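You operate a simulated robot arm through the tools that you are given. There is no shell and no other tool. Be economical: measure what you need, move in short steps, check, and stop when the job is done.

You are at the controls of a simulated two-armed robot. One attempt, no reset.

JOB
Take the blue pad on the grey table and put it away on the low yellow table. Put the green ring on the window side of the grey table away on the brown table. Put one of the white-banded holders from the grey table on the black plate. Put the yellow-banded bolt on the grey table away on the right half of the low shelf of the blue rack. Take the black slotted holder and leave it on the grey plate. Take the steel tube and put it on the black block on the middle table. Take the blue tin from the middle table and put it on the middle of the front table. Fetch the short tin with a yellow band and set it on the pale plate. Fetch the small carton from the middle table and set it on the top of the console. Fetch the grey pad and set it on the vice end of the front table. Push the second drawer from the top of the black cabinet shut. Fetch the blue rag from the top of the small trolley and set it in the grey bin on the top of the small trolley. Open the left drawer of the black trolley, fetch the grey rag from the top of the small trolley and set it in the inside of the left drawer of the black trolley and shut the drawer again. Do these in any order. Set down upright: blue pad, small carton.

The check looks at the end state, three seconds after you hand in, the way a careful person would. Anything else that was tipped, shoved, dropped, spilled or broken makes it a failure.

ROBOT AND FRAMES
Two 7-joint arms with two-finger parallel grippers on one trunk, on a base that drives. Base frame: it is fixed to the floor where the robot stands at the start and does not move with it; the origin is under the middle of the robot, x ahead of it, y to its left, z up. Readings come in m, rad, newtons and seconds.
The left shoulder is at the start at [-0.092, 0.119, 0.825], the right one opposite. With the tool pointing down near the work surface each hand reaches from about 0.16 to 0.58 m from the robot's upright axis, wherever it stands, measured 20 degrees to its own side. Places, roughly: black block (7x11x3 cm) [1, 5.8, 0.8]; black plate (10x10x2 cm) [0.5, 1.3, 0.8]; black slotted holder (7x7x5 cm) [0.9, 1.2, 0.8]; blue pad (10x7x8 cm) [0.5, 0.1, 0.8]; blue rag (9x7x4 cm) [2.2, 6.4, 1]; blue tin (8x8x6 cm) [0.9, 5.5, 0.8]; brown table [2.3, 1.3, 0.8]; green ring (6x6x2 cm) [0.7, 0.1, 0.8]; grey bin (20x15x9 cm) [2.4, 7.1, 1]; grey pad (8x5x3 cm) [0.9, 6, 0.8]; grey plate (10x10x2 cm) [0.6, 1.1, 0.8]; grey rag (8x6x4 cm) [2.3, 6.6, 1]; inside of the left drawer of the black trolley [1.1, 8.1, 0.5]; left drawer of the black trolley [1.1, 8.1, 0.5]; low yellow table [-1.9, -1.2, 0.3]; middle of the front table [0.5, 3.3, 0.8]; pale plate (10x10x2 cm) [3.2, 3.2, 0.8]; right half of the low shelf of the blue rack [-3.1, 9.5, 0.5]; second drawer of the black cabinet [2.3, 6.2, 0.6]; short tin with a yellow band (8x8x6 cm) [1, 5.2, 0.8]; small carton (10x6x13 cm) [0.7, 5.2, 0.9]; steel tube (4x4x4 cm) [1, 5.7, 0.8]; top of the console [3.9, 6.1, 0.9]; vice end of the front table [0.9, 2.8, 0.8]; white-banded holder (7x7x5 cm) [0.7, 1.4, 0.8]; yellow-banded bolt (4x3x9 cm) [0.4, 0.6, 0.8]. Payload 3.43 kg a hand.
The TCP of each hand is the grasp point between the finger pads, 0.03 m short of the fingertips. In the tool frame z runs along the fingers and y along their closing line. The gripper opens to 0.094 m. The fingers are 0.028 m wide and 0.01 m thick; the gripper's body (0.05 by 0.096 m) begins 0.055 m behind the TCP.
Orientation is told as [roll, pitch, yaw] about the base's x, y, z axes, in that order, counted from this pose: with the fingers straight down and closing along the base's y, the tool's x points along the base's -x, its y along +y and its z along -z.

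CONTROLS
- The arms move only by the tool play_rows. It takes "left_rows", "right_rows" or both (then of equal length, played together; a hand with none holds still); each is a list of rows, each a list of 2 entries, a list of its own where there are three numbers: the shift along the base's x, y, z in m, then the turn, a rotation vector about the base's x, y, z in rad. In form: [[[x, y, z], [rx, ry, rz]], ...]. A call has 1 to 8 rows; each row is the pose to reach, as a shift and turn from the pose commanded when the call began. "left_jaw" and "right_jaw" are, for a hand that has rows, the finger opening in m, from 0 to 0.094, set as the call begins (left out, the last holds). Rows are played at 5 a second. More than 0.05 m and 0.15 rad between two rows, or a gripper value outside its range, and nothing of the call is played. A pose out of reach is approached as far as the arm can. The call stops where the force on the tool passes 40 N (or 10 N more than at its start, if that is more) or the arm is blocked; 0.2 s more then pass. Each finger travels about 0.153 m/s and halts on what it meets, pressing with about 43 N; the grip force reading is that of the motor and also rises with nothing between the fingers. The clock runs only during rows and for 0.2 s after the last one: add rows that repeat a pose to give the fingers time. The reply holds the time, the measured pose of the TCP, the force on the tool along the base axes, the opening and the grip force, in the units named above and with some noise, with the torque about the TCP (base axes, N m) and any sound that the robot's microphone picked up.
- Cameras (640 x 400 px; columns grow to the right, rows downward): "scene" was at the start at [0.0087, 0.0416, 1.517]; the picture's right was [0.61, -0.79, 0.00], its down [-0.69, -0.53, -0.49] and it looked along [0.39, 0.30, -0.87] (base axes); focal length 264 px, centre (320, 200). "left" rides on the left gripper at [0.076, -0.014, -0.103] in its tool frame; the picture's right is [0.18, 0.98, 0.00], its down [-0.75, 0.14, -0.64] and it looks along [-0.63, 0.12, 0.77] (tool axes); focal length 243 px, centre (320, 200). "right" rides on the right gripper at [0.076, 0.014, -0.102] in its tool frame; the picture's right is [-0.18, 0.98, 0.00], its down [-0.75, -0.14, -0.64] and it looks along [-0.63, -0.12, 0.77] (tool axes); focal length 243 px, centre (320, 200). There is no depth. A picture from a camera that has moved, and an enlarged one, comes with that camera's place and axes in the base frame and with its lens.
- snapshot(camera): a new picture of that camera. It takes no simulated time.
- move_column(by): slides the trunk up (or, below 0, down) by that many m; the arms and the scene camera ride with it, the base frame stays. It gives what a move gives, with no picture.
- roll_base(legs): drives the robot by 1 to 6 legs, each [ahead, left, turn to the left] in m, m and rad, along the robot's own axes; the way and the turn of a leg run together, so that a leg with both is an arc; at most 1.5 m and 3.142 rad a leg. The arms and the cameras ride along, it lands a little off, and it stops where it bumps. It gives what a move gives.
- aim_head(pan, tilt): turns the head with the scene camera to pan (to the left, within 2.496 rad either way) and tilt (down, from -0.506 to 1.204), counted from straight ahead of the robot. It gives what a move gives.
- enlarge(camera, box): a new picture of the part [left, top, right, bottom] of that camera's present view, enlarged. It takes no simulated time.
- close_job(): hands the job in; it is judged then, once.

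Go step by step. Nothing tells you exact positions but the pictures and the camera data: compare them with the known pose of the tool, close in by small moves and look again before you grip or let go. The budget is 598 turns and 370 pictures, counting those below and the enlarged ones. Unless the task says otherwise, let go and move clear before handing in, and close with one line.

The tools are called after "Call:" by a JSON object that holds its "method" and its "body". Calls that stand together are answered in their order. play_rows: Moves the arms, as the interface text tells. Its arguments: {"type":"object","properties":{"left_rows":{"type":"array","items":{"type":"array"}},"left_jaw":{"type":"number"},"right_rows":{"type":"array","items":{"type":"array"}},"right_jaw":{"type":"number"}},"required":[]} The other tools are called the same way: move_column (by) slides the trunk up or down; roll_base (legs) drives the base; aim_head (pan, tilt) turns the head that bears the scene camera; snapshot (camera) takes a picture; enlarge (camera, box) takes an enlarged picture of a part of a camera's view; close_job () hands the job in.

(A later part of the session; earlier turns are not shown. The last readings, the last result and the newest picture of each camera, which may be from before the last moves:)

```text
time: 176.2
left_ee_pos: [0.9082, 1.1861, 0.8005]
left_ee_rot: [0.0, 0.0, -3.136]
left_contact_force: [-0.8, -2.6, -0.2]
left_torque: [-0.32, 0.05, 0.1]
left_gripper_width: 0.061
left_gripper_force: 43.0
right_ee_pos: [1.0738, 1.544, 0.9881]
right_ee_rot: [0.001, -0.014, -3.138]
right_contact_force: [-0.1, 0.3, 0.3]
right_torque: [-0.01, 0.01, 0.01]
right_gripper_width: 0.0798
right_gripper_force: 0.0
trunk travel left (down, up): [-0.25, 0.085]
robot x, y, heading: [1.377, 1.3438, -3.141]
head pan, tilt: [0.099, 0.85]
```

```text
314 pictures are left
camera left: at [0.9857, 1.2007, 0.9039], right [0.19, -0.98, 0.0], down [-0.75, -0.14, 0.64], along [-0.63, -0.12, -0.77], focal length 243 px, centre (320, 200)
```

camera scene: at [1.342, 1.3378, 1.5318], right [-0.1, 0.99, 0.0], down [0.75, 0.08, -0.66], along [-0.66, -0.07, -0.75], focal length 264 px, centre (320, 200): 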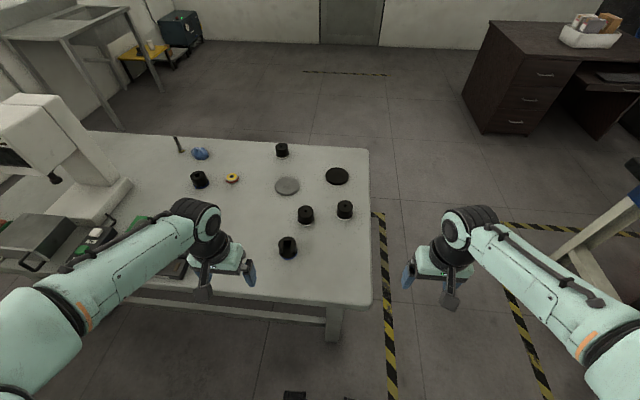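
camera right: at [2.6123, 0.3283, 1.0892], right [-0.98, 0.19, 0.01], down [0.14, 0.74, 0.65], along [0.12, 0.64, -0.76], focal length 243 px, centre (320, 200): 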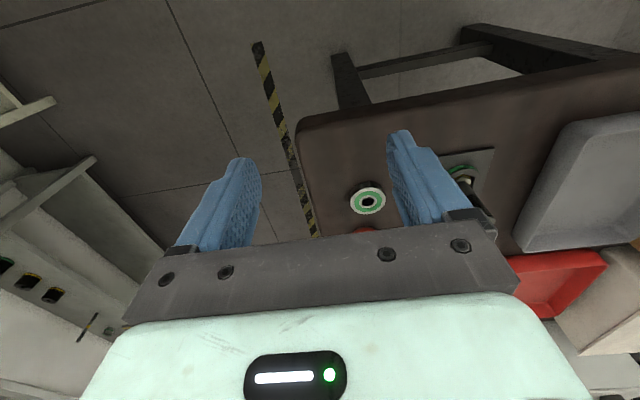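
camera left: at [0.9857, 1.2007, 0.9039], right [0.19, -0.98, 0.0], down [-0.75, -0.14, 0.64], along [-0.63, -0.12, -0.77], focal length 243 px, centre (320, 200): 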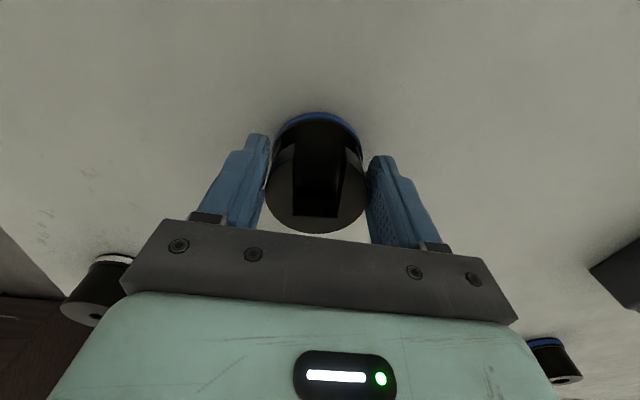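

Call:
{"method": "play_rows", "body": {"left_rows": [[[0.0, 0.0, 0.04], [0, 0, 0]], [[0.0, 0.0, 0.08], [0, 0, 0]], [[0.0, 0.0, 0.13], [0, 0, 0]], [[0.04, -0.01, 0.15], [0, 0, 0]], [[0.08, -0.02, 0.16], [0, 0, 0]], [[0.12, -0.03, 0.17], [0, 0, 0]], [[0.16, -0.04, 0.18], [0, 0, 0]], [[0.19, -0.06, 0.18], [0, 0, 0]]]}}

Call:
{"method": "snapshot", "body": {"camera": "left"}}

Call:
{"method": "aim_head", "body": {"pan": -0.9, "tilt": 0.6}}

Call:
{"method": "snapshot", "body": {"camera": "scene"}}

```text
time: 178.0
left_ee_pos: [1.0991, 1.1243, 0.9821]
left_ee_rot: [-0.001, -0.002, -3.138]
left_contact_force: [0.0, -0.5, -7.8]
left_torque: [0.01, -0.1, 0.02]
left_gripper_width: 0.061
left_gripper_force: 43.1
right_ee_pos: [1.0738, 1.5442, 0.9879]
right_ee_rot: [0.001, -0.016, -3.14]
right_contact_force: [-0.2, 0.2, 0.6]
right_torque: [0.01, 0.04, -0.01]
right_gripper_width: 0.0799
right_gripper_force: 0.2
trunk travel left (down, up): [-0.25, 0.085]
robot x, y, heading: [1.3723, 1.343, -3.143]
head pan, tilt: [0.099, 0.85]
```

```text
313 pictures are left
camera left: at [1.1753, 1.1397, 1.0844], right [0.19, -0.98, 0.0], down [-0.75, -0.14, 0.64], along [-0.63, -0.12, -0.77], focal length 243 px, centre (320, 200)
```

left: 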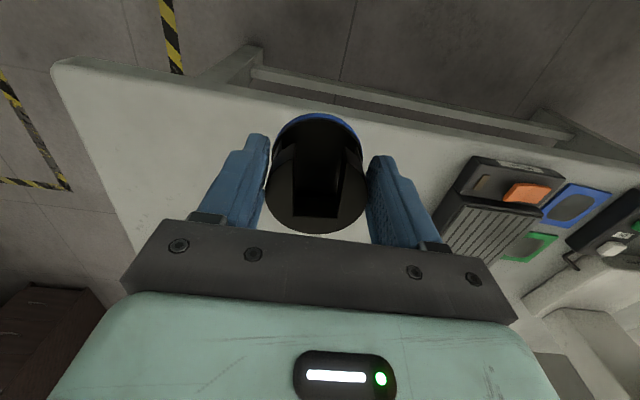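

```text
time: 179.3
left_ee_pos: [1.0969, 1.1245, 0.9814]
left_ee_rot: [-0.003, -0.001, -3.138]
left_contact_force: [0.6, 0.7, -8.8]
left_torque: [0.06, -0.12, -0.01]
left_gripper_width: 0.0607
left_gripper_force: 43.1
right_ee_pos: [1.0726, 1.5452, 0.9883]
right_ee_rot: [0.002, -0.014, -3.138]
right_contact_force: [-0.1, 0.2, -0.9]
right_torque: [0.03, 0.0, -0.01]
right_gripper_width: 0.0799
right_gripper_force: 0.1
trunk travel left (down, up): [-0.25, 0.085]
robot x, y, heading: [1.3727, 1.3442, -3.14]
head pan, tilt: [-0.901, 0.6]
```

```text
312 pictures are left
camera scene: at [1.364, 1.4147, 1.5527], right [0.78, 0.63, 0.0], down [0.35, -0.44, -0.82], along [-0.52, 0.64, -0.57], focal length 264 px, centre (320, 200)
```

scene: 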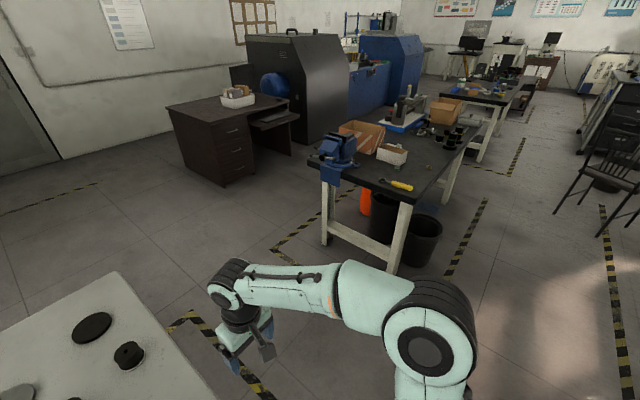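

Call:
{"method": "roll_base", "body": {"legs": [[0, -0.64, 0], [1.5, 0, 0], [0.12, 0, 0], [0, 0, 1.57], [0, 0, 1.57]]}}

Call:
{"method": "aim_head", "body": {"pan": -0.5, "tilt": 0.7}}

Call:
{"method": "snapshot", "body": {"camera": "scene"}}

```text
time: 200.8
left_ee_pos: [0.0603, 2.2082, 0.9808]
left_ee_rot: [-0.002, -0.003, 0.016]
left_contact_force: [0.7, 0.3, -7.0]
left_torque: [0.0, 0.1, -0.01]
left_gripper_width: 0.0614
left_gripper_force: 42.8
right_ee_pos: [0.0893, 1.7899, 0.9874]
right_ee_rot: [0.005, -0.015, 0.017]
right_contact_force: [-0.7, -0.9, 0.3]
right_torque: [0.04, 0.01, 0.02]
right_gripper_width: 0.08
right_gripper_force: 0.1
trunk travel left (down, up): [-0.25, 0.085]
robot x, y, heading: [-0.2149, 1.9884, 0.02]
head pan, tilt: [-0.901, 0.6]
```

```text
time: 201.6
left_ee_pos: [0.0611, 2.2105, 0.9808]
left_ee_rot: [0.0, -0.003, 0.016]
left_contact_force: [0.3, -0.5, -7.8]
left_torque: [0.0, 0.14, 0.03]
left_gripper_width: 0.0611
left_gripper_force: 43.0
right_ee_pos: [0.09, 1.7909, 0.988]
right_ee_rot: [0.003, -0.017, 0.016]
right_contact_force: [0.4, -0.2, 0.4]
right_torque: [0.03, -0.01, 0.03]
right_gripper_width: 0.0798
right_gripper_force: 0.0
trunk travel left (down, up): [-0.25, 0.085]
robot x, y, heading: [-0.2126, 1.9863, 0.016]
head pan, tilt: [-0.499, 0.7]
```

```text
311 pictures are left
camera scene: at [-0.1835, 1.9486, 1.544], right [-0.47, -0.88, 0.0], down [-0.57, 0.3, -0.77], along [0.68, -0.36, -0.64], focal length 264 px, centre (320, 200)
```

scene: 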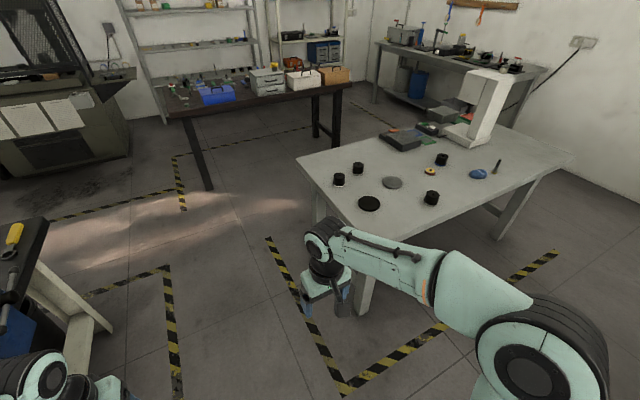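

Call:
{"method": "roll_base", "body": {"legs": [[0, -1.03, -0.016], [0.3, 0, 0]]}}

Call:
{"method": "aim_head", "body": {"pan": 0.3, "tilt": 0.9}}

Call:
{"method": "snapshot", "body": {"camera": "scene"}}

Call:
{"method": "snapshot", "body": {"camera": "left"}}

```text
time: 212.6
left_ee_pos: [0.3618, 1.1739, 0.9822]
left_ee_rot: [-0.001, -0.002, -0.007]
left_contact_force: [0.9, 0.1, -7.3]
left_torque: [-0.01, 0.12, -0.02]
left_gripper_width: 0.0609
left_gripper_force: 42.6
right_ee_pos: [0.3824, 0.7535, 0.9874]
right_ee_rot: [0.001, -0.013, -0.006]
right_contact_force: [0.2, -0.1, 0.1]
right_torque: [-0.03, -0.02, 0.04]
right_gripper_width: 0.0803
right_gripper_force: 0.0
trunk travel left (down, up): [-0.25, 0.085]
robot x, y, heading: [0.0818, 0.9597, -0.006]
head pan, tilt: [-0.499, 0.7]
```

```text
time: 213.7
left_ee_pos: [0.3626, 1.1738, 0.9815]
left_ee_rot: [-0.001, -0.001, -0.009]
left_contact_force: [0.5, 0.7, -8.2]
left_torque: [0.03, 0.12, -0.01]
left_gripper_width: 0.0607
left_gripper_force: 43.0
right_ee_pos: [0.3811, 0.7538, 0.9882]
right_ee_rot: [0.003, -0.014, -0.008]
right_contact_force: [0.5, 0.5, 0.4]
right_torque: [0.0, -0.02, 0.0]
right_gripper_width: 0.0799
right_gripper_force: 0.0
trunk travel left (down, up): [-0.25, 0.085]
robot x, y, heading: [0.083, 0.9556, -0.003]
head pan, tilt: [0.3, 0.901]
```

```text
310 pictures are left
camera scene: at [0.1097, 0.9812, 1.5279], right [0.29, -0.96, 0.0], down [-0.75, -0.23, -0.62], along [0.59, 0.18, -0.78], focal length 264 px, centre (320, 200)
```

scene: 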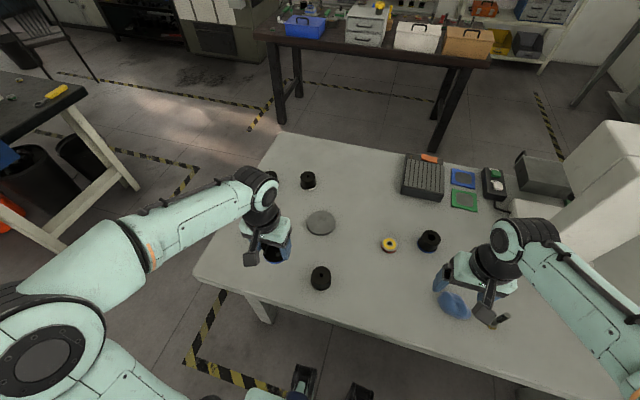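

```text
309 pictures are left
camera left: at [0.2853, 1.16, 1.0844], right [-0.18, 0.98, 0.0], down [0.75, 0.14, 0.64], along [0.63, 0.11, -0.77], focal length 243 px, centre (320, 200)
```

left: 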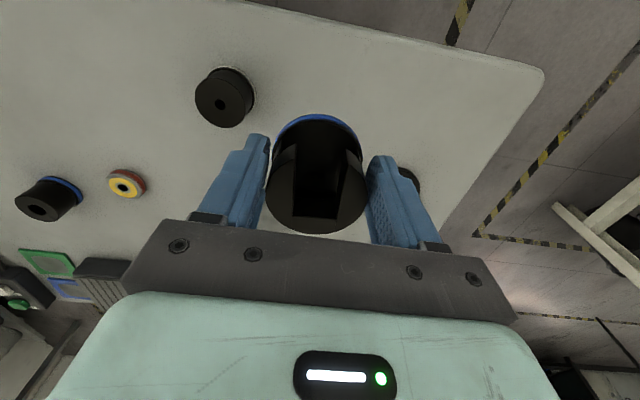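

Call:
{"method": "play_rows", "body": {"left_rows": [[[0.045, -0.01, 0], [0, 0, 0]], [[0.09, -0.02, 0], [0, 0, 0]], [[0.135, -0.03, 0], [0, 0, 0]], [[0.18, -0.04, -0.01], [0, 0, 0]], [[0.22, -0.047, -0.03], [0, 0, 0]], [[0.232, -0.047, -0.07], [0, 0, 0]], [[0.232, -0.047, -0.11], [0, 0, 0]]]}}

Call:
{"method": "snapshot", "body": {"camera": "left"}}

Call:
{"method": "enlarge", "body": {"camera": "scene", "box": [240, 140, 400, 300]}}

```text
time: 215.3
left_ee_pos: [0.5899, 1.1268, 0.8694]
left_ee_rot: [-0.002, -0.001, -0.009]
left_contact_force: [0.3, -0.5, -7.7]
left_torque: [0.02, 0.1, 0.04]
left_gripper_width: 0.0606
left_gripper_force: 42.5
right_ee_pos: [0.3813, 0.7522, 0.9867]
right_ee_rot: [0.006, -0.013, -0.008]
right_contact_force: [0.3, 1.5, -0.4]
right_torque: [-0.01, -0.02, 0.01]
right_gripper_width: 0.0801
right_gripper_force: 0.1
trunk travel left (down, up): [-0.25, 0.085]
robot x, y, heading: [0.0782, 0.959, -0.003]
head pan, tilt: [0.3, 0.901]
```

```text
308 pictures are left
camera left: at [0.5145, 1.1131, 0.9719], right [-0.18, 0.98, 0.0], down [0.75, 0.14, 0.64], along [0.63, 0.11, -0.77], focal length 243 px, centre (320, 200)
```

left: 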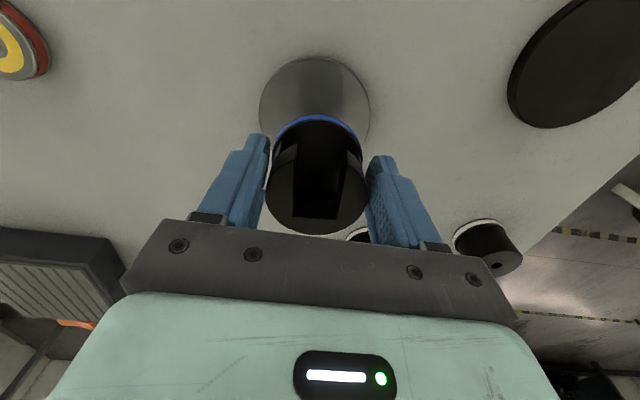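

```text
2.50 times, centred on (320, 220) of scene
camera zoom: at [0.1105, 0.9811, 1.5279], right [0.29, -0.96, 0.0], down [-0.75, -0.23, -0.62], along [0.59, 0.18, -0.78], focal length 660 px, centre (320, 150)
```

zoom: 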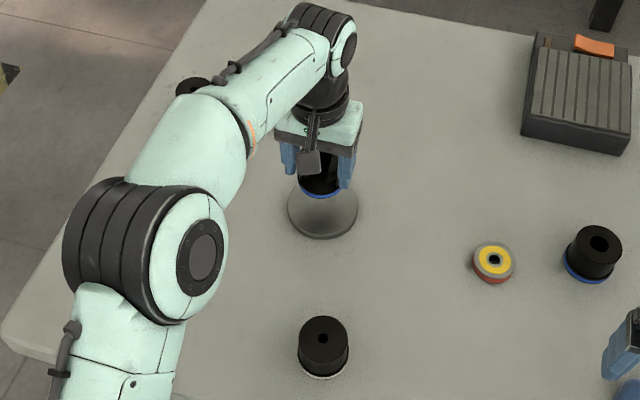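

Call:
{"method": "play_rows", "body": {"left_rows": [[[-0.004, -0.005, -0.02], [0, 0, 0]], [[-0.004, -0.005, -0.036], [0, 0, 0]], [[-0.004, -0.005, -0.042], [0, 0, 0]], [[-0.004, -0.005, -0.045], [0, 0, 0]], [[-0.004, -0.005, -0.048], [0, 0, 0]], [[-0.004, -0.005, -0.051], [0, 0, 0]], [[-0.004, -0.005, -0.054], [0, 0, 0]]]}}

```text
time: 216.9
left_ee_pos: [0.5885, 1.1206, 0.8166]
left_ee_rot: [0.001, 0.0, -0.008]
left_contact_force: [-1.2, -0.3, -8.1]
left_torque: [0.01, 0.12, -0.01]
left_gripper_width: 0.0609
left_gripper_force: 43.7
right_ee_pos: [0.3816, 0.754, 0.9867]
right_ee_rot: [0.001, -0.016, -0.007]
right_contact_force: [-0.3, -0.3, 0.2]
right_torque: [-0.02, 0.02, -0.02]
right_gripper_width: 0.0799
right_gripper_force: 0.0
trunk travel left (down, up): [-0.25, 0.085]
robot x, y, heading: [0.0783, 0.9581, -0.006]
head pan, tilt: [0.3, 0.901]
```

Call:
{"method": "play_rows", "body": {"left_rows": [[[0, 0, -0.003], [0, 0, 0]], [[0, 0, -0.006], [0, 0, 0]], [[0, 0, -0.008], [0, 0, 0]], [[0, 0, -0.01], [0, 0, 0]], [[0, 0, -0.012], [0, 0, 0]]]}}

Call:
{"method": "snapshot", "body": {"camera": "left"}}

```text
time: 218.1
left_ee_pos: [0.5912, 1.1207, 0.8098]
left_ee_rot: [-0.001, -0.012, -0.007]
left_contact_force: [-2.1, 2.6, 29.9]
left_torque: [0.04, -0.45, 0.19]
left_gripper_width: 0.0609
left_gripper_force: 42.9
right_ee_pos: [0.3801, 0.753, 0.9891]
right_ee_rot: [0.002, -0.018, -0.008]
right_contact_force: [-0.3, 0.0, 0.6]
right_torque: [0.04, 0.0, -0.04]
right_gripper_width: 0.08
right_gripper_force: 0.0
trunk travel left (down, up): [-0.25, 0.085]
robot x, y, heading: [0.0828, 0.9551, -0.01]
head pan, tilt: [0.3, 0.901]
```

```text
306 pictures are left
camera left: at [0.5128, 1.1078, 0.9119], right [-0.18, 0.98, 0.0], down [0.75, 0.14, 0.65], along [0.64, 0.11, -0.76], focal length 243 px, centre (320, 200)
```

left: 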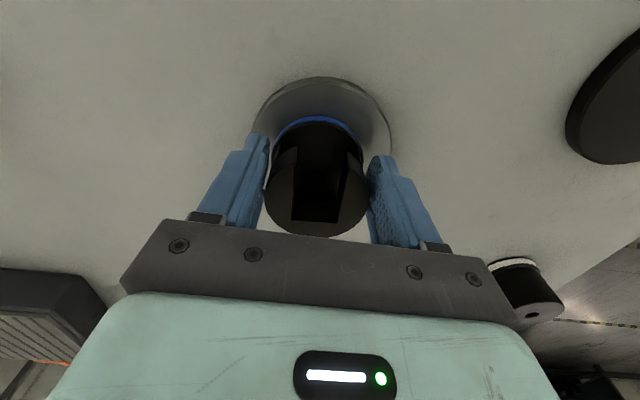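

Call:
{"method": "play_rows", "body": {"left_rows": [[[0, 0, 0.003], [0, 0, 0]], [[0, 0, 0.003], [0, 0, 0]], [[0, 0, 0.003], [0, 0, 0]], [[0, 0, 0.045], [0, 0, 0]], [[0, 0, 0.09], [0, 0, 0]], [[0, 0, 0.13], [0, 0, 0]]], "left_jaw": 0.09}}

Call:
{"method": "snapshot", "body": {"camera": "left"}}

```text
time: 219.5
left_ee_pos: [0.5889, 1.1226, 0.9391]
left_ee_rot: [0.001, -0.003, -0.01]
left_contact_force: [-0.5, -0.8, 0.2]
left_torque: [0.04, -0.01, 0.0]
left_gripper_width: 0.0902
left_gripper_force: 0.1
right_ee_pos: [0.3806, 0.7535, 0.988]
right_ee_rot: [0.003, -0.016, -0.007]
right_contact_force: [-0.3, -1.3, -0.1]
right_torque: [0.02, -0.02, -0.01]
right_gripper_width: 0.0798
right_gripper_force: 0.0
trunk travel left (down, up): [-0.25, 0.085]
robot x, y, heading: [0.0825, 0.9565, -0.004]
head pan, tilt: [0.3, 0.901]
```

```text
305 pictures are left
camera left: at [0.5124, 1.1093, 1.0406], right [-0.18, 0.98, 0.0], down [0.75, 0.14, 0.64], along [0.63, 0.11, -0.77], focal length 243 px, centre (320, 200)
```

left: 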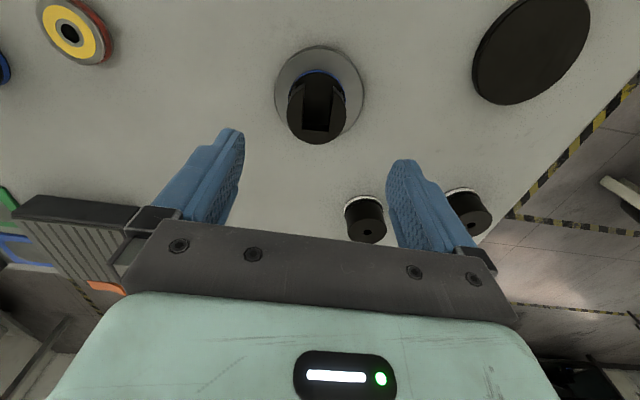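

Call:
{"method": "play_rows", "body": {"left_rows": [[[-0.045, -0.015, 0], [0, 0, 0]], [[-0.09, -0.03, 0], [0, 0, 0]], [[-0.135, -0.045, 0], [0, 0, 0]], [[-0.175, -0.06, 0], [0, 0, 0]], [[-0.2, -0.06, -0.03], [0, 0, 0]]]}}

Call:
{"method": "snapshot", "body": {"camera": "left"}}

```text
time: 220.7
left_ee_pos: [0.3864, 1.0601, 0.9049]
left_ee_rot: [0.0, -0.001, -0.005]
left_contact_force: [-0.6, -0.1, 0.9]
left_torque: [-0.02, -0.01, -0.02]
left_gripper_width: 0.0899
left_gripper_force: 0.1
right_ee_pos: [0.3802, 0.7542, 0.9868]
right_ee_rot: [0.0, -0.017, -0.008]
right_contact_force: [-0.3, -0.8, 0.0]
right_torque: [-0.02, -0.01, 0.0]
right_gripper_width: 0.0803
right_gripper_force: 0.1
trunk travel left (down, up): [-0.25, 0.085]
robot x, y, heading: [0.0813, 0.9568, -0.012]
head pan, tilt: [0.3, 0.901]
```

```text
304 pictures are left
camera left: at [0.3106, 1.0468, 1.0074], right [-0.18, 0.98, 0.0], down [0.75, 0.14, 0.64], along [0.63, 0.11, -0.77], focal length 243 px, centre (320, 200)
```

left: 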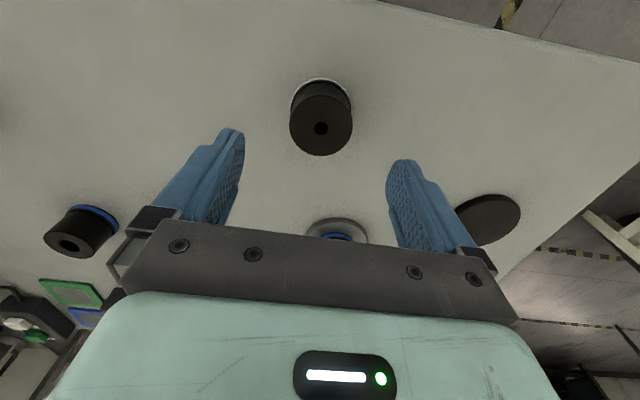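

Call:
{"method": "play_rows", "body": {"left_rows": [[[0.006, 0.001, -0.04], [0, 0, 0]], [[0.006, 0.001, -0.075], [0, 0, 0]], [[0.006, 0.001, -0.104], [0, 0, 0]], [[0.006, 0.001, -0.104], [0, 0, 0]]]}}

Call:
{"method": "play_rows", "body": {"left_rows": [[[0.0, 0.0, 0.0], [0, 0, 0]], [[0.0, 0.0, 0.0], [0, 0, 0]], [[0.0, 0.0, 0.0], [0, 0, 0]]], "left_jaw": 0.03}}

Call:
{"method": "snapshot", "body": {"camera": "left"}}

```text
time: 221.7
left_ee_pos: [0.3929, 1.0601, 0.8019]
left_ee_rot: [0.002, 0.0, -0.008]
left_contact_force: [-0.1, 0.4, -0.4]
left_torque: [-0.02, 0.0, 0.0]
left_gripper_width: 0.0899
left_gripper_force: 0.0
right_ee_pos: [0.3806, 0.7529, 0.9872]
right_ee_rot: [0.004, -0.015, -0.006]
right_contact_force: [0.5, -0.8, -0.4]
right_torque: [-0.01, -0.02, -0.01]
right_gripper_width: 0.0798
right_gripper_force: 0.0
trunk travel left (down, up): [-0.25, 0.085]
robot x, y, heading: [0.0834, 0.9585, -0.006]
head pan, tilt: [0.3, 0.901]
```

```text
time: 222.5
left_ee_pos: [0.3935, 1.0603, 0.8012]
left_ee_rot: [0.0, -0.002, -0.005]
left_contact_force: [-0.4, 1.8, -0.1]
left_torque: [0.17, -0.05, 0.03]
left_gripper_width: 0.0605
left_gripper_force: 43.0
right_ee_pos: [0.3814, 0.7521, 0.9885]
right_ee_rot: [0.003, -0.017, -0.005]
right_contact_force: [0.7, 0.8, -0.1]
right_torque: [0.0, 0.02, -0.03]
right_gripper_width: 0.0798
right_gripper_force: 0.0
trunk travel left (down, up): [-0.25, 0.085]
robot x, y, heading: [0.0819, 0.9551, -0.005]
head pan, tilt: [0.3, 0.901]
```

```text
303 pictures are left
camera left: at [0.3169, 1.0472, 0.9045], right [-0.18, 0.98, 0.0], down [0.75, 0.14, 0.64], along [0.63, 0.11, -0.77], focal length 243 px, centre (320, 200)
```

left: 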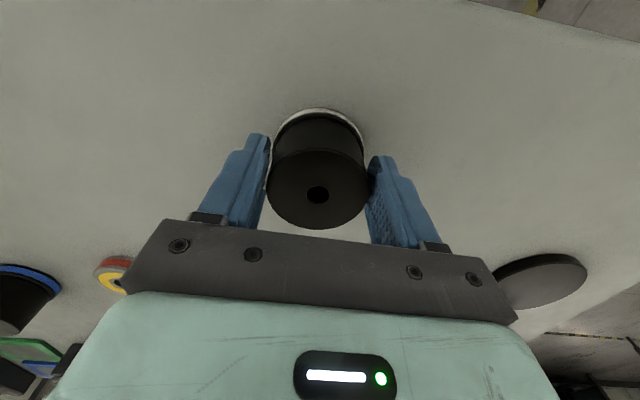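

Call:
{"method": "play_rows", "body": {"left_rows": [[[0.0, 0.0, 0.04], [0, 0, 0]], [[0.0, 0.0, 0.08], [0, 0, 0]], [[0.0, 0.0, 0.12], [0, 0, 0]]]}}

Call:
{"method": "roll_base", "body": {"legs": [[0, 0.13, 0]]}}

Call:
{"method": "play_rows", "body": {"left_rows": [[[0.03, 0.03, 0], [0, 0, 0]], [[0.06, 0.06, 0], [0, 0, 0]], [[0.09, 0.09, 0], [0, 0, 0]], [[0.12, 0.115, -0.02], [0, 0, 0]], [[0.12, 0.115, -0.06], [0, 0, 0]]]}}

Call:
{"method": "snapshot", "body": {"camera": "left"}}

```text
time: 223.3
left_ee_pos: [0.3928, 1.0622, 0.9218]
left_ee_rot: [0.0, 0.001, -0.009]
left_contact_force: [0.0, 0.7, -8.8]
left_torque: [-0.01, 0.05, 0.01]
left_gripper_width: 0.0604
left_gripper_force: 43.3
right_ee_pos: [0.3804, 0.754, 0.9885]
right_ee_rot: [0.004, -0.016, -0.006]
right_contact_force: [-0.2, -0.3, -0.4]
right_torque: [-0.02, -0.01, 0.03]
right_gripper_width: 0.08
right_gripper_force: 0.1
trunk travel left (down, up): [-0.25, 0.085]
robot x, y, heading: [0.0812, 0.9585, -0.004]
head pan, tilt: [0.3, 0.901]
```

```text
time: 225.1
left_ee_pos: [0.3948, 1.1914, 0.9202]
left_ee_rot: [-0.002, -0.003, -0.007]
left_contact_force: [-0.3, 0.6, -8.3]
left_torque: [0.0, 0.09, -0.03]
left_gripper_width: 0.0606
left_gripper_force: 43.0
right_ee_pos: [0.3821, 0.8818, 0.9868]
right_ee_rot: [0.002, -0.016, -0.007]
right_contact_force: [-0.3, 0.8, 0.3]
right_torque: [-0.01, 0.02, 0.01]
right_gripper_width: 0.0803
right_gripper_force: 0.1
trunk travel left (down, up): [-0.25, 0.085]
robot x, y, heading: [0.0802, 1.0839, -0.011]
head pan, tilt: [0.3, 0.901]
```

```text
time: 226.3
left_ee_pos: [0.515, 1.307, 0.861]
left_ee_rot: [0.001, -0.001, -0.007]
left_contact_force: [0.8, 0.2, -6.8]
left_torque: [0.05, 0.02, -0.03]
left_gripper_width: 0.0607
left_gripper_force: 42.5
right_ee_pos: [0.3826, 0.8824, 0.9872]
right_ee_rot: [0.001, -0.016, -0.007]
right_contact_force: [0.5, -0.3, 0.4]
right_torque: [0.0, 0.01, 0.04]
right_gripper_width: 0.0797
right_gripper_force: 0.1
trunk travel left (down, up): [-0.25, 0.085]
robot x, y, heading: [0.0825, 1.0859, -0.005]
head pan, tilt: [0.3, 0.901]
```

```text
302 pictures are left
camera left: at [0.4384, 1.2938, 0.9631], right [-0.18, 0.98, 0.0], down [0.75, 0.14, 0.64], along [0.63, 0.11, -0.77], focal length 243 px, centre (320, 200)
```

left: 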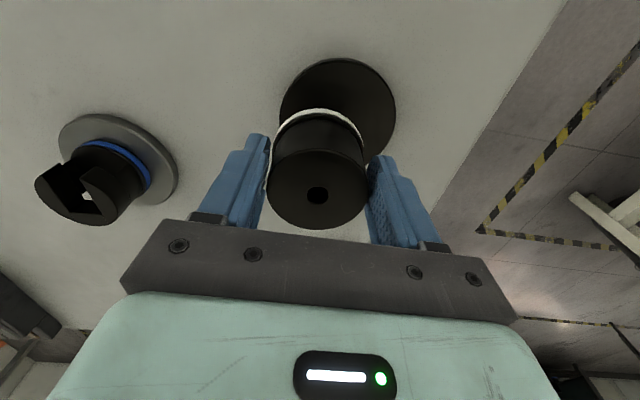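

Call:
{"method": "play_rows", "body": {"left_rows": [[[-0.012, 0.011, -0.02], [0, 0, 0]], [[-0.012, 0.011, -0.04], [0, 0, 0]], [[-0.012, 0.011, -0.045], [0, 0, 0]], [[-0.012, 0.011, -0.048], [0, 0, 0]], [[-0.012, 0.011, -0.051], [0, 0, 0]], [[-0.012, 0.011, -0.053], [0, 0, 0]], [[-0.012, 0.011, -0.055], [0, 0, 0]]]}}

Call:
{"method": "snapshot", "body": {"camera": "left"}}

```text
time: 227.9
left_ee_pos: [0.503, 1.3173, 0.8087]
left_ee_rot: [0.0, -0.011, -0.009]
left_contact_force: [0.9, 5.3, 30.4]
left_torque: [0.07, -0.33, 0.07]
left_gripper_width: 0.061
left_gripper_force: 44.0
right_ee_pos: [0.3817, 0.8826, 0.9889]
right_ee_rot: [0.004, -0.018, -0.006]
right_contact_force: [-0.2, 0.3, -0.7]
right_torque: [0.01, 0.02, -0.02]
right_gripper_width: 0.08
right_gripper_force: 0.0
trunk travel left (down, up): [-0.25, 0.085]
robot x, y, heading: [0.0824, 1.0851, -0.004]
head pan, tilt: [0.3, 0.901]
```

```text
301 pictures are left
camera left: at [0.4261, 1.3041, 0.9112], right [-0.18, 0.98, 0.0], down [0.75, 0.14, 0.65], along [0.64, 0.11, -0.76], focal length 243 px, centre (320, 200)
```

left: 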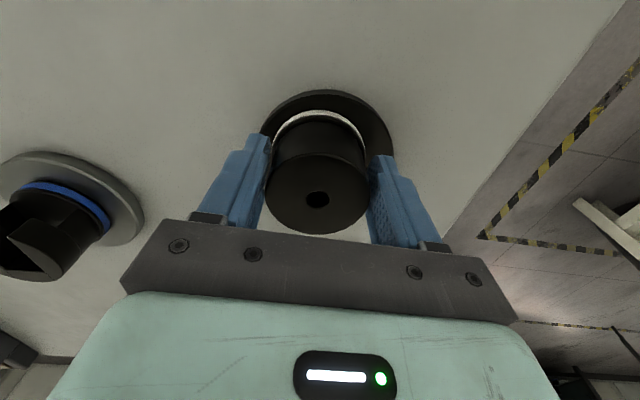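

Call:
{"method": "play_rows", "body": {"left_rows": [[[0, 0, 0.003], [0, 0, 0]], [[0, 0, 0.003], [0, 0, 0]], [[0, 0, 0.003], [0, 0, 0]], [[0, 0, 0.045], [0, 0, 0]], [[0, 0, 0.09], [0, 0, 0]], [[-0.02, -0.02, 0.13], [0, 0, 0]], [[-0.06, -0.04, 0.14], [0, 0, 0]], [[-0.1, -0.06, 0.15], [0, 0, 0]]], "left_jaw": 0.09}}

Call:
{"method": "snapshot", "body": {"camera": "left"}}

Call:
{"method": "aim_head", "body": {"pan": -0.3, "tilt": 0.95}}

Call:
{"method": "snapshot", "body": {"camera": "scene"}}

```text
time: 229.7
left_ee_pos: [0.4002, 1.257, 0.9564]
left_ee_rot: [-0.001, -0.003, -0.007]
left_contact_force: [-0.6, -0.2, 0.4]
left_torque: [0.03, -0.02, 0.0]
left_gripper_width: 0.0899
left_gripper_force: 0.0
right_ee_pos: [0.3816, 0.882, 0.9886]
right_ee_rot: [0.003, -0.014, -0.007]
right_contact_force: [0.7, 0.0, 0.2]
right_torque: [0.0, 0.01, 0.03]
right_gripper_width: 0.0799
right_gripper_force: 0.1
trunk travel left (down, up): [-0.25, 0.085]
robot x, y, heading: [0.0802, 1.0847, -0.007]
head pan, tilt: [0.3, 0.901]
```

```text
300 pictures are left
camera left: at [0.3236, 1.2441, 1.0595], right [-0.18, 0.98, 0.0], down [0.75, 0.14, 0.64], along [0.63, 0.11, -0.76], focal length 243 px, centre (320, 200)
```

left: 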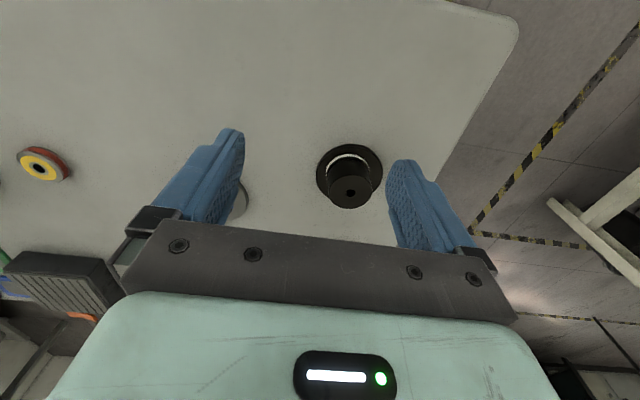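

```text
time: 230.7
left_ee_pos: [0.4008, 1.2587, 0.9569]
left_ee_rot: [0.001, 0.0, -0.009]
left_contact_force: [0.0, -0.4, -0.2]
left_torque: [-0.01, 0.0, -0.02]
left_gripper_width: 0.0901
left_gripper_force: 0.0
right_ee_pos: [0.3825, 0.8804, 0.9875]
right_ee_rot: [0.002, -0.015, -0.008]
right_contact_force: [0.1, -1.1, 0.1]
right_torque: [-0.02, 0.0, 0.02]
right_gripper_width: 0.0801
right_gripper_force: 0.1
trunk travel left (down, up): [-0.25, 0.085]
robot x, y, heading: [0.0841, 1.0824, -0.009]
head pan, tilt: [-0.3, 0.949]
```

```text
299 pictures are left
camera scene: at [0.1073, 1.0658, 1.5243], right [-0.3, -0.95, 0.0], down [-0.78, 0.24, -0.58], along [0.56, -0.18, -0.81], focal length 264 px, centre (320, 200)
```

scene: 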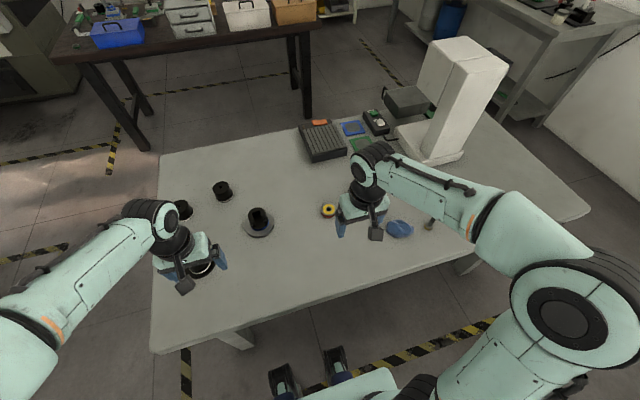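

Both holders are placed. Now the bolt at about (0.42, 0.60), which I'll take with the right hand.

Call:
{"method": "roll_base", "body": {"legs": [[0, -0.36, 0]]}}

Call:
{"method": "snapshot", "body": {"camera": "right"}}

Call:
{"method": "enlarge", "body": {"camera": "scene", "box": [240, 120, 400, 300]}}

```text
time: 234.5
left_ee_pos: [0.3986, 0.8875, 0.9564]
left_ee_rot: [-0.001, -0.004, -0.014]
left_contact_force: [0.3, -1.3, -1.0]
left_torque: [-0.01, 0.01, -0.01]
left_gripper_width: 0.09
left_gripper_force: 0.1
right_ee_pos: [0.3769, 0.5122, 0.9882]
right_ee_rot: [0.004, -0.017, -0.011]
right_contact_force: [-0.8, -0.4, 0.3]
right_torque: [0.0, -0.02, 0.0]
right_gripper_width: 0.0798
right_gripper_force: 0.0
trunk travel left (down, up): [-0.25, 0.085]
robot x, y, heading: [0.0753, 0.7184, -0.006]
head pan, tilt: [-0.3, 0.949]
```

```text
298 pictures are left
camera right: at [0.2987, 0.5281, 1.0891], right [0.2, 0.98, 0.01], down [0.74, -0.15, 0.65], along [0.64, -0.12, -0.76], focal length 243 px, centre (320, 200)
```

right: 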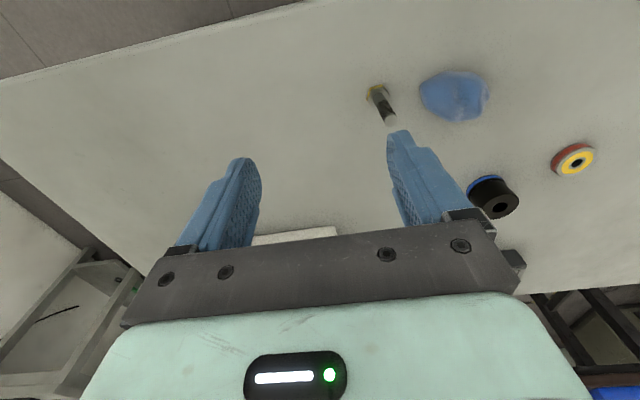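

```text
2.22 times, centred on (320, 210) of scene
camera zoom: at [0.1035, 0.6974, 1.5243], right [-0.31, -0.95, 0.0], down [-0.77, 0.25, -0.58], along [0.55, -0.18, -0.81], focal length 586 px, centre (320, 178)
```

zoom: 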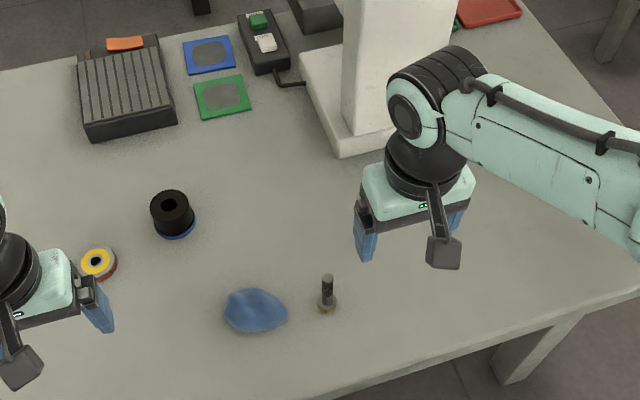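

The bolt stands upright on its hex head, with a blue rag close to its left. The shelf may be tight above, so I'll grasp with the hand tilted about 43° forward. I'm backing the base up first for room.

Call:
{"method": "roll_base", "body": {"legs": [[-0.12, 0, 0]]}}

Call:
{"method": "play_rows", "body": {"right_rows": [[[0, 0.02, 0], [0, -0.12, 0]], [[0.0, 0.04, 0.0], [0, -0.25, 0]], [[0.0, 0.06, 0], [0, -0.38, 0]], [[0.0, 0.074, 0], [0, -0.51, 0]], [[0.0, 0.074, 0], [0, -0.63, 0]], [[0, 0.074, 0], [0, -0.73, 0]], [[0, 0.074, -0.04], [0, -0.73, 0]], [[0, 0.074, -0.08], [0, -0.73, 0]]], "right_jaw": 0.055}}

Call:
{"method": "snapshot", "body": {"camera": "right"}}

Call:
{"method": "snapshot", "body": {"camera": "scene"}}

```text
time: 235.7
left_ee_pos: [0.2811, 0.8889, 0.9568]
left_ee_rot: [0.001, -0.001, -0.014]
left_contact_force: [-0.6, -0.1, 0.3]
left_torque: [0.0, -0.03, -0.01]
left_gripper_width: 0.09
left_gripper_force: 0.0
right_ee_pos: [0.2598, 0.5129, 0.9874]
right_ee_rot: [0.003, -0.016, -0.013]
right_contact_force: [-0.2, -0.2, -0.1]
right_torque: [-0.02, -0.06, 0.05]
right_gripper_width: 0.0799
right_gripper_force: 0.1
trunk travel left (down, up): [-0.25, 0.085]
robot x, y, heading: [-0.0393, 0.7206, -0.01]
head pan, tilt: [-0.3, 0.949]
```

```text
time: 237.5
left_ee_pos: [0.2816, 0.8888, 0.9558]
left_ee_rot: [0.0, -0.002, -0.015]
left_contact_force: [0.2, 0.3, 0.3]
left_torque: [-0.02, 0.01, 0.03]
left_gripper_width: 0.0901
left_gripper_force: 0.1
right_ee_pos: [0.264, 0.5877, 0.9071]
right_ee_rot: [0.015, -0.745, -0.018]
right_contact_force: [0.1, -1.2, 0.8]
right_torque: [-0.04, 0.02, -0.01]
right_gripper_width: 0.0551
right_gripper_force: 0.1
trunk travel left (down, up): [-0.25, 0.085]
robot x, y, heading: [-0.0364, 0.7203, -0.012]
head pan, tilt: [-0.3, 0.949]
```

```text
296 pictures are left
camera right: at [0.1372, 0.603, 0.9319], right [0.14, 0.98, 0.14], down [0.12, -0.15, 0.98], along [0.98, -0.12, -0.14], focal length 243 px, centre (320, 200)
```

right: 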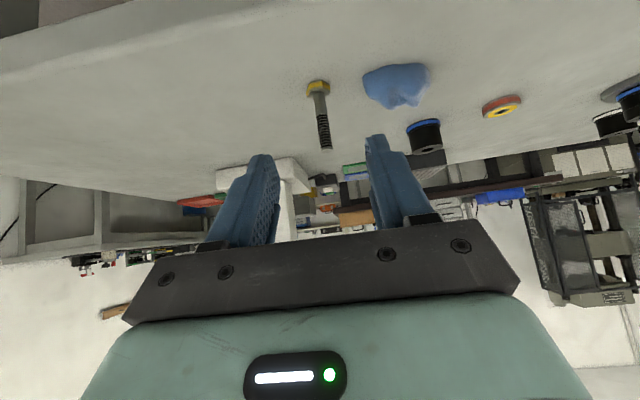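

```text
295 pictures are left
camera scene: at [-0.0127, 0.6991, 1.5243], right [-0.31, -0.95, 0.0], down [-0.77, 0.25, -0.58], along [0.55, -0.18, -0.81], focal length 264 px, centre (320, 200)
```

scene: 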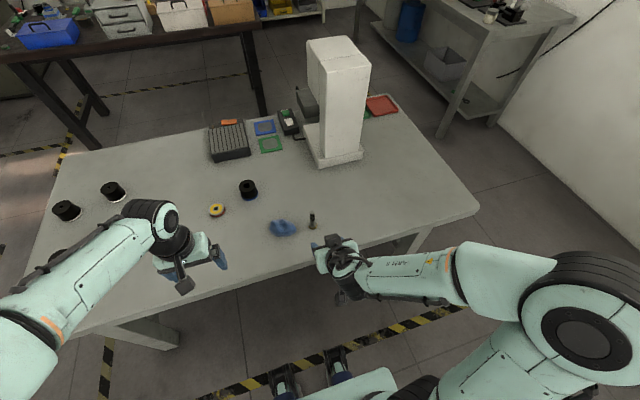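

Call:
{"method": "play_rows", "body": {"right_rows": [[[0.02, -0.002, -0.04], [0, 0, 0]], [[0.045, -0.003, -0.08], [0, 0, 0]], [[0.08, -0.003, -0.085], [0, 0, 0]], [[0.11, -0.003, -0.085], [0, 0, 0]]]}}

Call:
{"method": "snapshot", "body": {"camera": "right"}}

```text
time: 238.5
left_ee_pos: [0.2814, 0.8884, 0.9567]
left_ee_rot: [0.001, 0.0, -0.014]
left_contact_force: [0.3, -0.1, -0.2]
left_torque: [-0.03, -0.02, 0.02]
left_gripper_width: 0.0901
left_gripper_force: 0.0
right_ee_pos: [0.371, 0.5843, 0.8225]
right_ee_rot: [0.014, -0.744, -0.019]
right_contact_force: [-0.2, -0.5, 0.7]
right_torque: [0.0, 0.01, -0.01]
right_gripper_width: 0.0553
right_gripper_force: 0.0
trunk travel left (down, up): [-0.25, 0.085]
robot x, y, heading: [-0.0357, 0.7181, -0.01]
head pan, tilt: [-0.3, 0.949]
```

```text
294 pictures are left
camera right: at [0.2443, 0.6004, 0.8463], right [0.14, 0.98, 0.14], down [0.12, -0.15, 0.98], along [0.98, -0.13, -0.14], focal length 243 px, centre (320, 200)
```

right: 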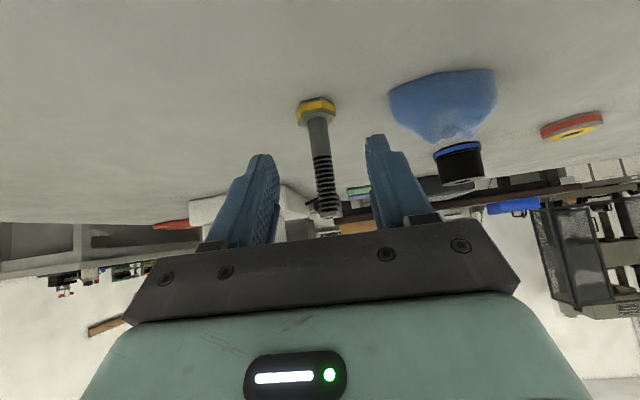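

Call:
{"method": "play_rows", "body": {"right_rows": [[[0.02, -0.001, -0.006], [0, 0, 0]], [[0.04, -0.001, -0.01], [0, 0, 0]]]}}

Call:
{"method": "snapshot", "body": {"camera": "right"}}

```text
time: 239.1
left_ee_pos: [0.2814, 0.8884, 0.9565]
left_ee_rot: [0.0, -0.001, -0.014]
left_contact_force: [-0.1, -0.7, 0.9]
left_torque: [0.01, -0.05, 0.0]
left_gripper_width: 0.0898
left_gripper_force: 0.0
right_ee_pos: [0.4092, 0.5833, 0.8114]
right_ee_rot: [0.017, -0.745, -0.018]
right_contact_force: [-0.1, -0.3, 0.1]
right_torque: [-0.01, 0.01, -0.03]
right_gripper_width: 0.0549
right_gripper_force: 0.1
trunk travel left (down, up): [-0.25, 0.085]
robot x, y, heading: [-0.0386, 0.7179, -0.017]
head pan, tilt: [-0.3, 0.949]
```

```text
293 pictures are left
camera right: at [0.2834, 0.5994, 0.8349], right [0.14, 0.98, 0.14], down [0.12, -0.15, 0.98], along [0.98, -0.12, -0.14], focal length 243 px, centre (320, 200)
```

right: 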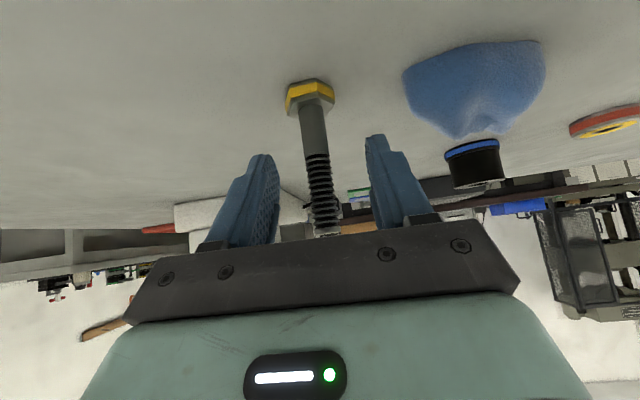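

Call:
{"method": "play_rows", "body": {"right_rows": [[[0.002, 0, 0], [0, 0, 0]], [[0.002, 0, 0], [0, 0, 0]], [[0.002, 0, 0], [0, 0, 0]]], "right_jaw": 0.0}}

Call:
{"method": "play_rows", "body": {"right_rows": [[[0.0, 0, 0.04], [0, 0, 0]], [[0.0, 0, 0.08], [0, 0, 0]], [[-0.03, 0, 0.11], [0, 0, 0]], [[-0.07, 0, 0.13], [0, 0, 0]]]}}

Call:
{"method": "snapshot", "body": {"camera": "right"}}

```text
time: 239.9
left_ee_pos: [0.2817, 0.8889, 0.956]
left_ee_rot: [-0.001, -0.002, -0.016]
left_contact_force: [-0.1, -0.2, -0.1]
left_torque: [0.0, 0.0, 0.03]
left_gripper_width: 0.09
left_gripper_force: 0.1
right_ee_pos: [0.4127, 0.5836, 0.8121]
right_ee_rot: [0.015, -0.746, -0.021]
right_contact_force: [0.5, -0.6, 0.4]
right_torque: [0.01, 0.01, -0.02]
right_gripper_width: 0.0186
right_gripper_force: 43.2
trunk travel left (down, up): [-0.25, 0.085]
robot x, y, heading: [-0.0363, 0.7177, -0.013]
head pan, tilt: [-0.3, 0.949]
```

```text
time: 240.9
left_ee_pos: [0.2813, 0.8895, 0.9571]
left_ee_rot: [-0.001, -0.004, -0.014]
left_contact_force: [-0.1, -0.2, 0.4]
left_torque: [-0.02, -0.04, -0.04]
left_gripper_width: 0.0902
left_gripper_force: 0.0
right_ee_pos: [0.3425, 0.5841, 0.9457]
right_ee_rot: [0.016, -0.745, -0.019]
right_contact_force: [-0.3, -0.3, -1.4]
right_torque: [0.01, 0.01, -0.01]
right_gripper_width: 0.0182
right_gripper_force: 43.5
trunk travel left (down, up): [-0.25, 0.085]
robot x, y, heading: [-0.039, 0.7199, -0.016]
head pan, tilt: [-0.3, 0.949]
```

```text
292 pictures are left
camera right: at [0.2157, 0.5998, 0.9686], right [0.14, 0.98, 0.14], down [0.12, -0.15, 0.98], along [0.98, -0.13, -0.14], focal length 243 px, centre (320, 200)
```

right: 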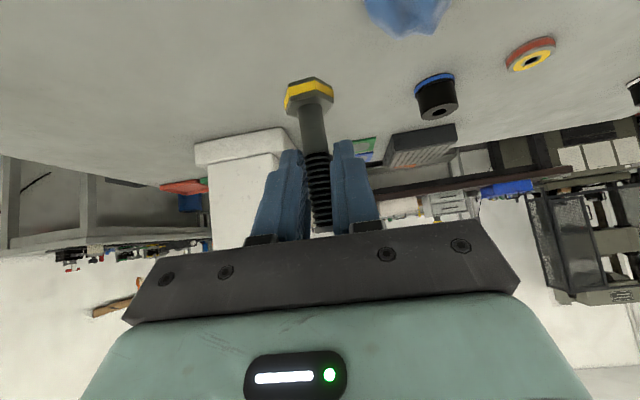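

The bolt is held upright. I'll turn toward +y and look at the way to the blue rack.

Call:
{"method": "play_rows", "body": {"left_rows": [[[0, -0.01, 0.02], [0, 0, 0]]], "right_rows": [[[-0.03, -0.03, 0.02], [0, 0, 0]]]}}

Call:
{"method": "roll_base", "body": {"legs": [[-0.25, 0, 0], [0, 0, 1.5708]]}}

Call:
{"method": "aim_head", "body": {"pan": 0.0, "tilt": 0.25}}

Call:
{"method": "snapshot", "body": {"camera": "scene"}}

```text
time: 241.3
left_ee_pos: [0.2802, 0.8783, 0.9765]
left_ee_rot: [-0.001, -0.005, -0.012]
left_contact_force: [0.0, -0.6, 0.0]
left_torque: [-0.01, -0.06, 0.0]
left_gripper_width: 0.0902
left_gripper_force: 0.0
right_ee_pos: [0.3118, 0.5536, 0.9644]
right_ee_rot: [0.015, -0.747, -0.021]
right_contact_force: [0.2, -0.3, -1.9]
right_torque: [0.0, 0.01, 0.0]
right_gripper_width: 0.0183
right_gripper_force: 43.1
trunk travel left (down, up): [-0.25, 0.085]
robot x, y, heading: [-0.0374, 0.7181, -0.014]
head pan, tilt: [-0.3, 0.949]
```

```text
time: 247.0
left_ee_pos: [-0.4631, 1.0359, 0.9766]
left_ee_rot: [-0.002, -0.003, 1.6]
left_contact_force: [0.4, 0.1, 0.8]
left_torque: [-0.01, 0.0, 0.0]
left_gripper_width: 0.09
left_gripper_force: 0.0
right_ee_pos: [-0.1393, 1.0815, 0.9628]
right_ee_rot: [0.016, -0.745, 1.596]
right_contact_force: [-0.3, 0.9, -1.2]
right_torque: [-0.06, 0.0, 0.04]
right_gripper_width: 0.0181
right_gripper_force: 43.0
trunk travel left (down, up): [-0.25, 0.085]
robot x, y, heading: [-0.2889, 0.7208, 1.602]
head pan, tilt: [-0.3, 0.949]
```

```text
time: 248.1
left_ee_pos: [-0.4626, 1.0356, 0.9771]
left_ee_rot: [0.0, -0.001, 1.599]
left_contact_force: [0.1, 0.9, -0.2]
left_torque: [0.0, 0.0, -0.01]
left_gripper_width: 0.0898
left_gripper_force: 0.0
right_ee_pos: [-0.1395, 1.0826, 0.9647]
right_ee_rot: [0.015, -0.746, 1.596]
right_contact_force: [-0.2, 0.4, -2.3]
right_torque: [-0.01, 0.02, 0.03]
right_gripper_width: 0.0182
right_gripper_force: 42.9
trunk travel left (down, up): [-0.25, 0.085]
robot x, y, heading: [-0.289, 0.7208, 1.598]
head pan, tilt: [0.0, 0.25]
```

```text
291 pictures are left
camera scene: at [-0.2914, 0.7737, 1.5848], right [1.0, 0.03, 0.0], down [0.01, -0.25, -0.97], along [-0.03, 0.97, -0.25], focal length 264 px, centre (320, 200)
```

scene: 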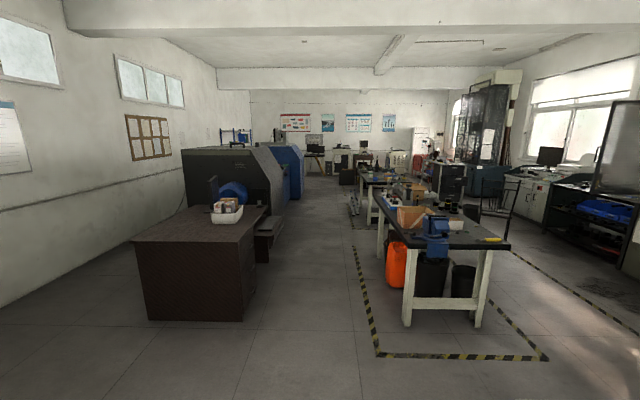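

Call:
{"method": "roll_base", "body": {"legs": [[0, 0, -0.025], [1.5, 0, 0], [1.5, 0, 0]]}}

Call:
{"method": "snapshot", "body": {"camera": "scene"}}

```text
time: 263.0
left_ee_pos: [-0.4602, 4.0531, 0.9775]
left_ee_rot: [-0.001, -0.002, 1.567]
left_contact_force: [-0.4, 0.5, 0.0]
left_torque: [0.0, 0.02, 0.01]
left_gripper_width: 0.09
left_gripper_force: 0.1
right_ee_pos: [-0.1361, 4.0889, 0.9635]
right_ee_rot: [0.016, -0.745, 1.564]
right_contact_force: [1.2, -0.2, -1.2]
right_torque: [0.01, 0.01, 0.03]
right_gripper_width: 0.0184
right_gripper_force: 42.8
trunk travel left (down, up): [-0.25, 0.085]
robot x, y, heading: [-0.2982, 3.7327, 1.569]
head pan, tilt: [0.0, 0.25]
```

```text
290 pictures are left
camera scene: at [-0.2984, 3.7854, 1.5849], right [1.0, 0.0, 0.0], down [0.0, -0.25, -0.97], along [0.0, 0.97, -0.25], focal length 264 px, centre (320, 200)
```

scene: 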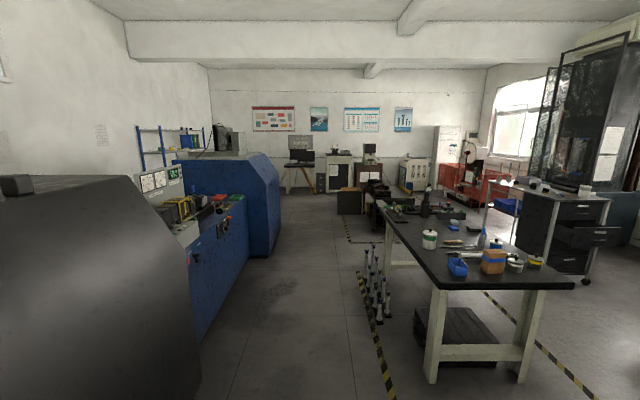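

Call:
{"method": "roll_base", "body": {"legs": [[0, -0.06, 0], [1.5, 0, 0], [1.5, 0, 0]]}}

Call:
{"method": "aim_head", "body": {"pan": 0.6, "tilt": 0.3}}

Call:
{"method": "snapshot", "body": {"camera": "scene"}}

```text
time: 278.4
left_ee_pos: [-0.2853, 7.0963, 0.9763]
left_ee_rot: [-0.001, -0.002, 1.521]
left_contact_force: [0.4, -0.3, 0.3]
left_torque: [-0.02, 0.02, -0.02]
left_gripper_width: 0.0899
left_gripper_force: 0.1
right_ee_pos: [0.0404, 7.1159, 0.9652]
right_ee_rot: [0.016, -0.744, 1.517]
right_contact_force: [-0.4, 0.5, 0.2]
right_torque: [-0.05, 0.03, 0.02]
right_gripper_width: 0.0182
right_gripper_force: 43.0
trunk travel left (down, up): [-0.25, 0.085]
robot x, y, heading: [-0.1326, 6.7737, 1.522]
head pan, tilt: [0.0, 0.25]
```

```text
time: 279.4
left_ee_pos: [-0.2852, 7.0962, 0.9789]
left_ee_rot: [0.0, -0.002, 1.521]
left_contact_force: [-0.2, -0.5, 0.0]
left_torque: [0.02, -0.01, 0.01]
left_gripper_width: 0.0898
left_gripper_force: 0.0
right_ee_pos: [0.0409, 7.1165, 0.9646]
right_ee_rot: [0.015, -0.745, 1.516]
right_contact_force: [0.4, -0.2, -1.4]
right_torque: [-0.08, -0.02, 0.03]
right_gripper_width: 0.0183
right_gripper_force: 43.0
trunk travel left (down, up): [-0.25, 0.085]
robot x, y, heading: [-0.1339, 6.7708, 1.522]
head pan, tilt: [0.6, 0.3]
```

```text
289 pictures are left
camera scene: at [-0.1882, 6.8077, 1.5802], right [0.85, 0.52, 0.0], down [0.15, -0.25, -0.96], along [-0.5, 0.81, -0.3], focal length 264 px, centre (320, 200)
```

scene: 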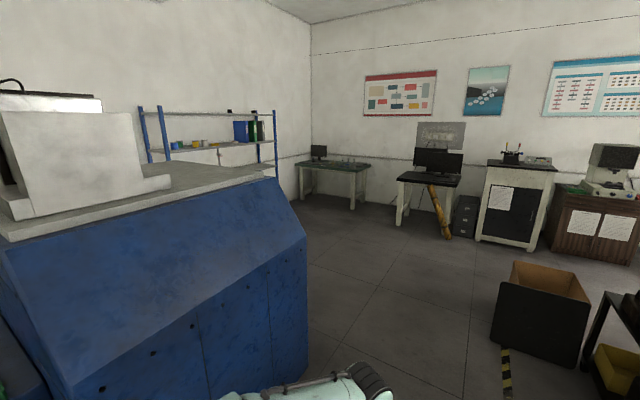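

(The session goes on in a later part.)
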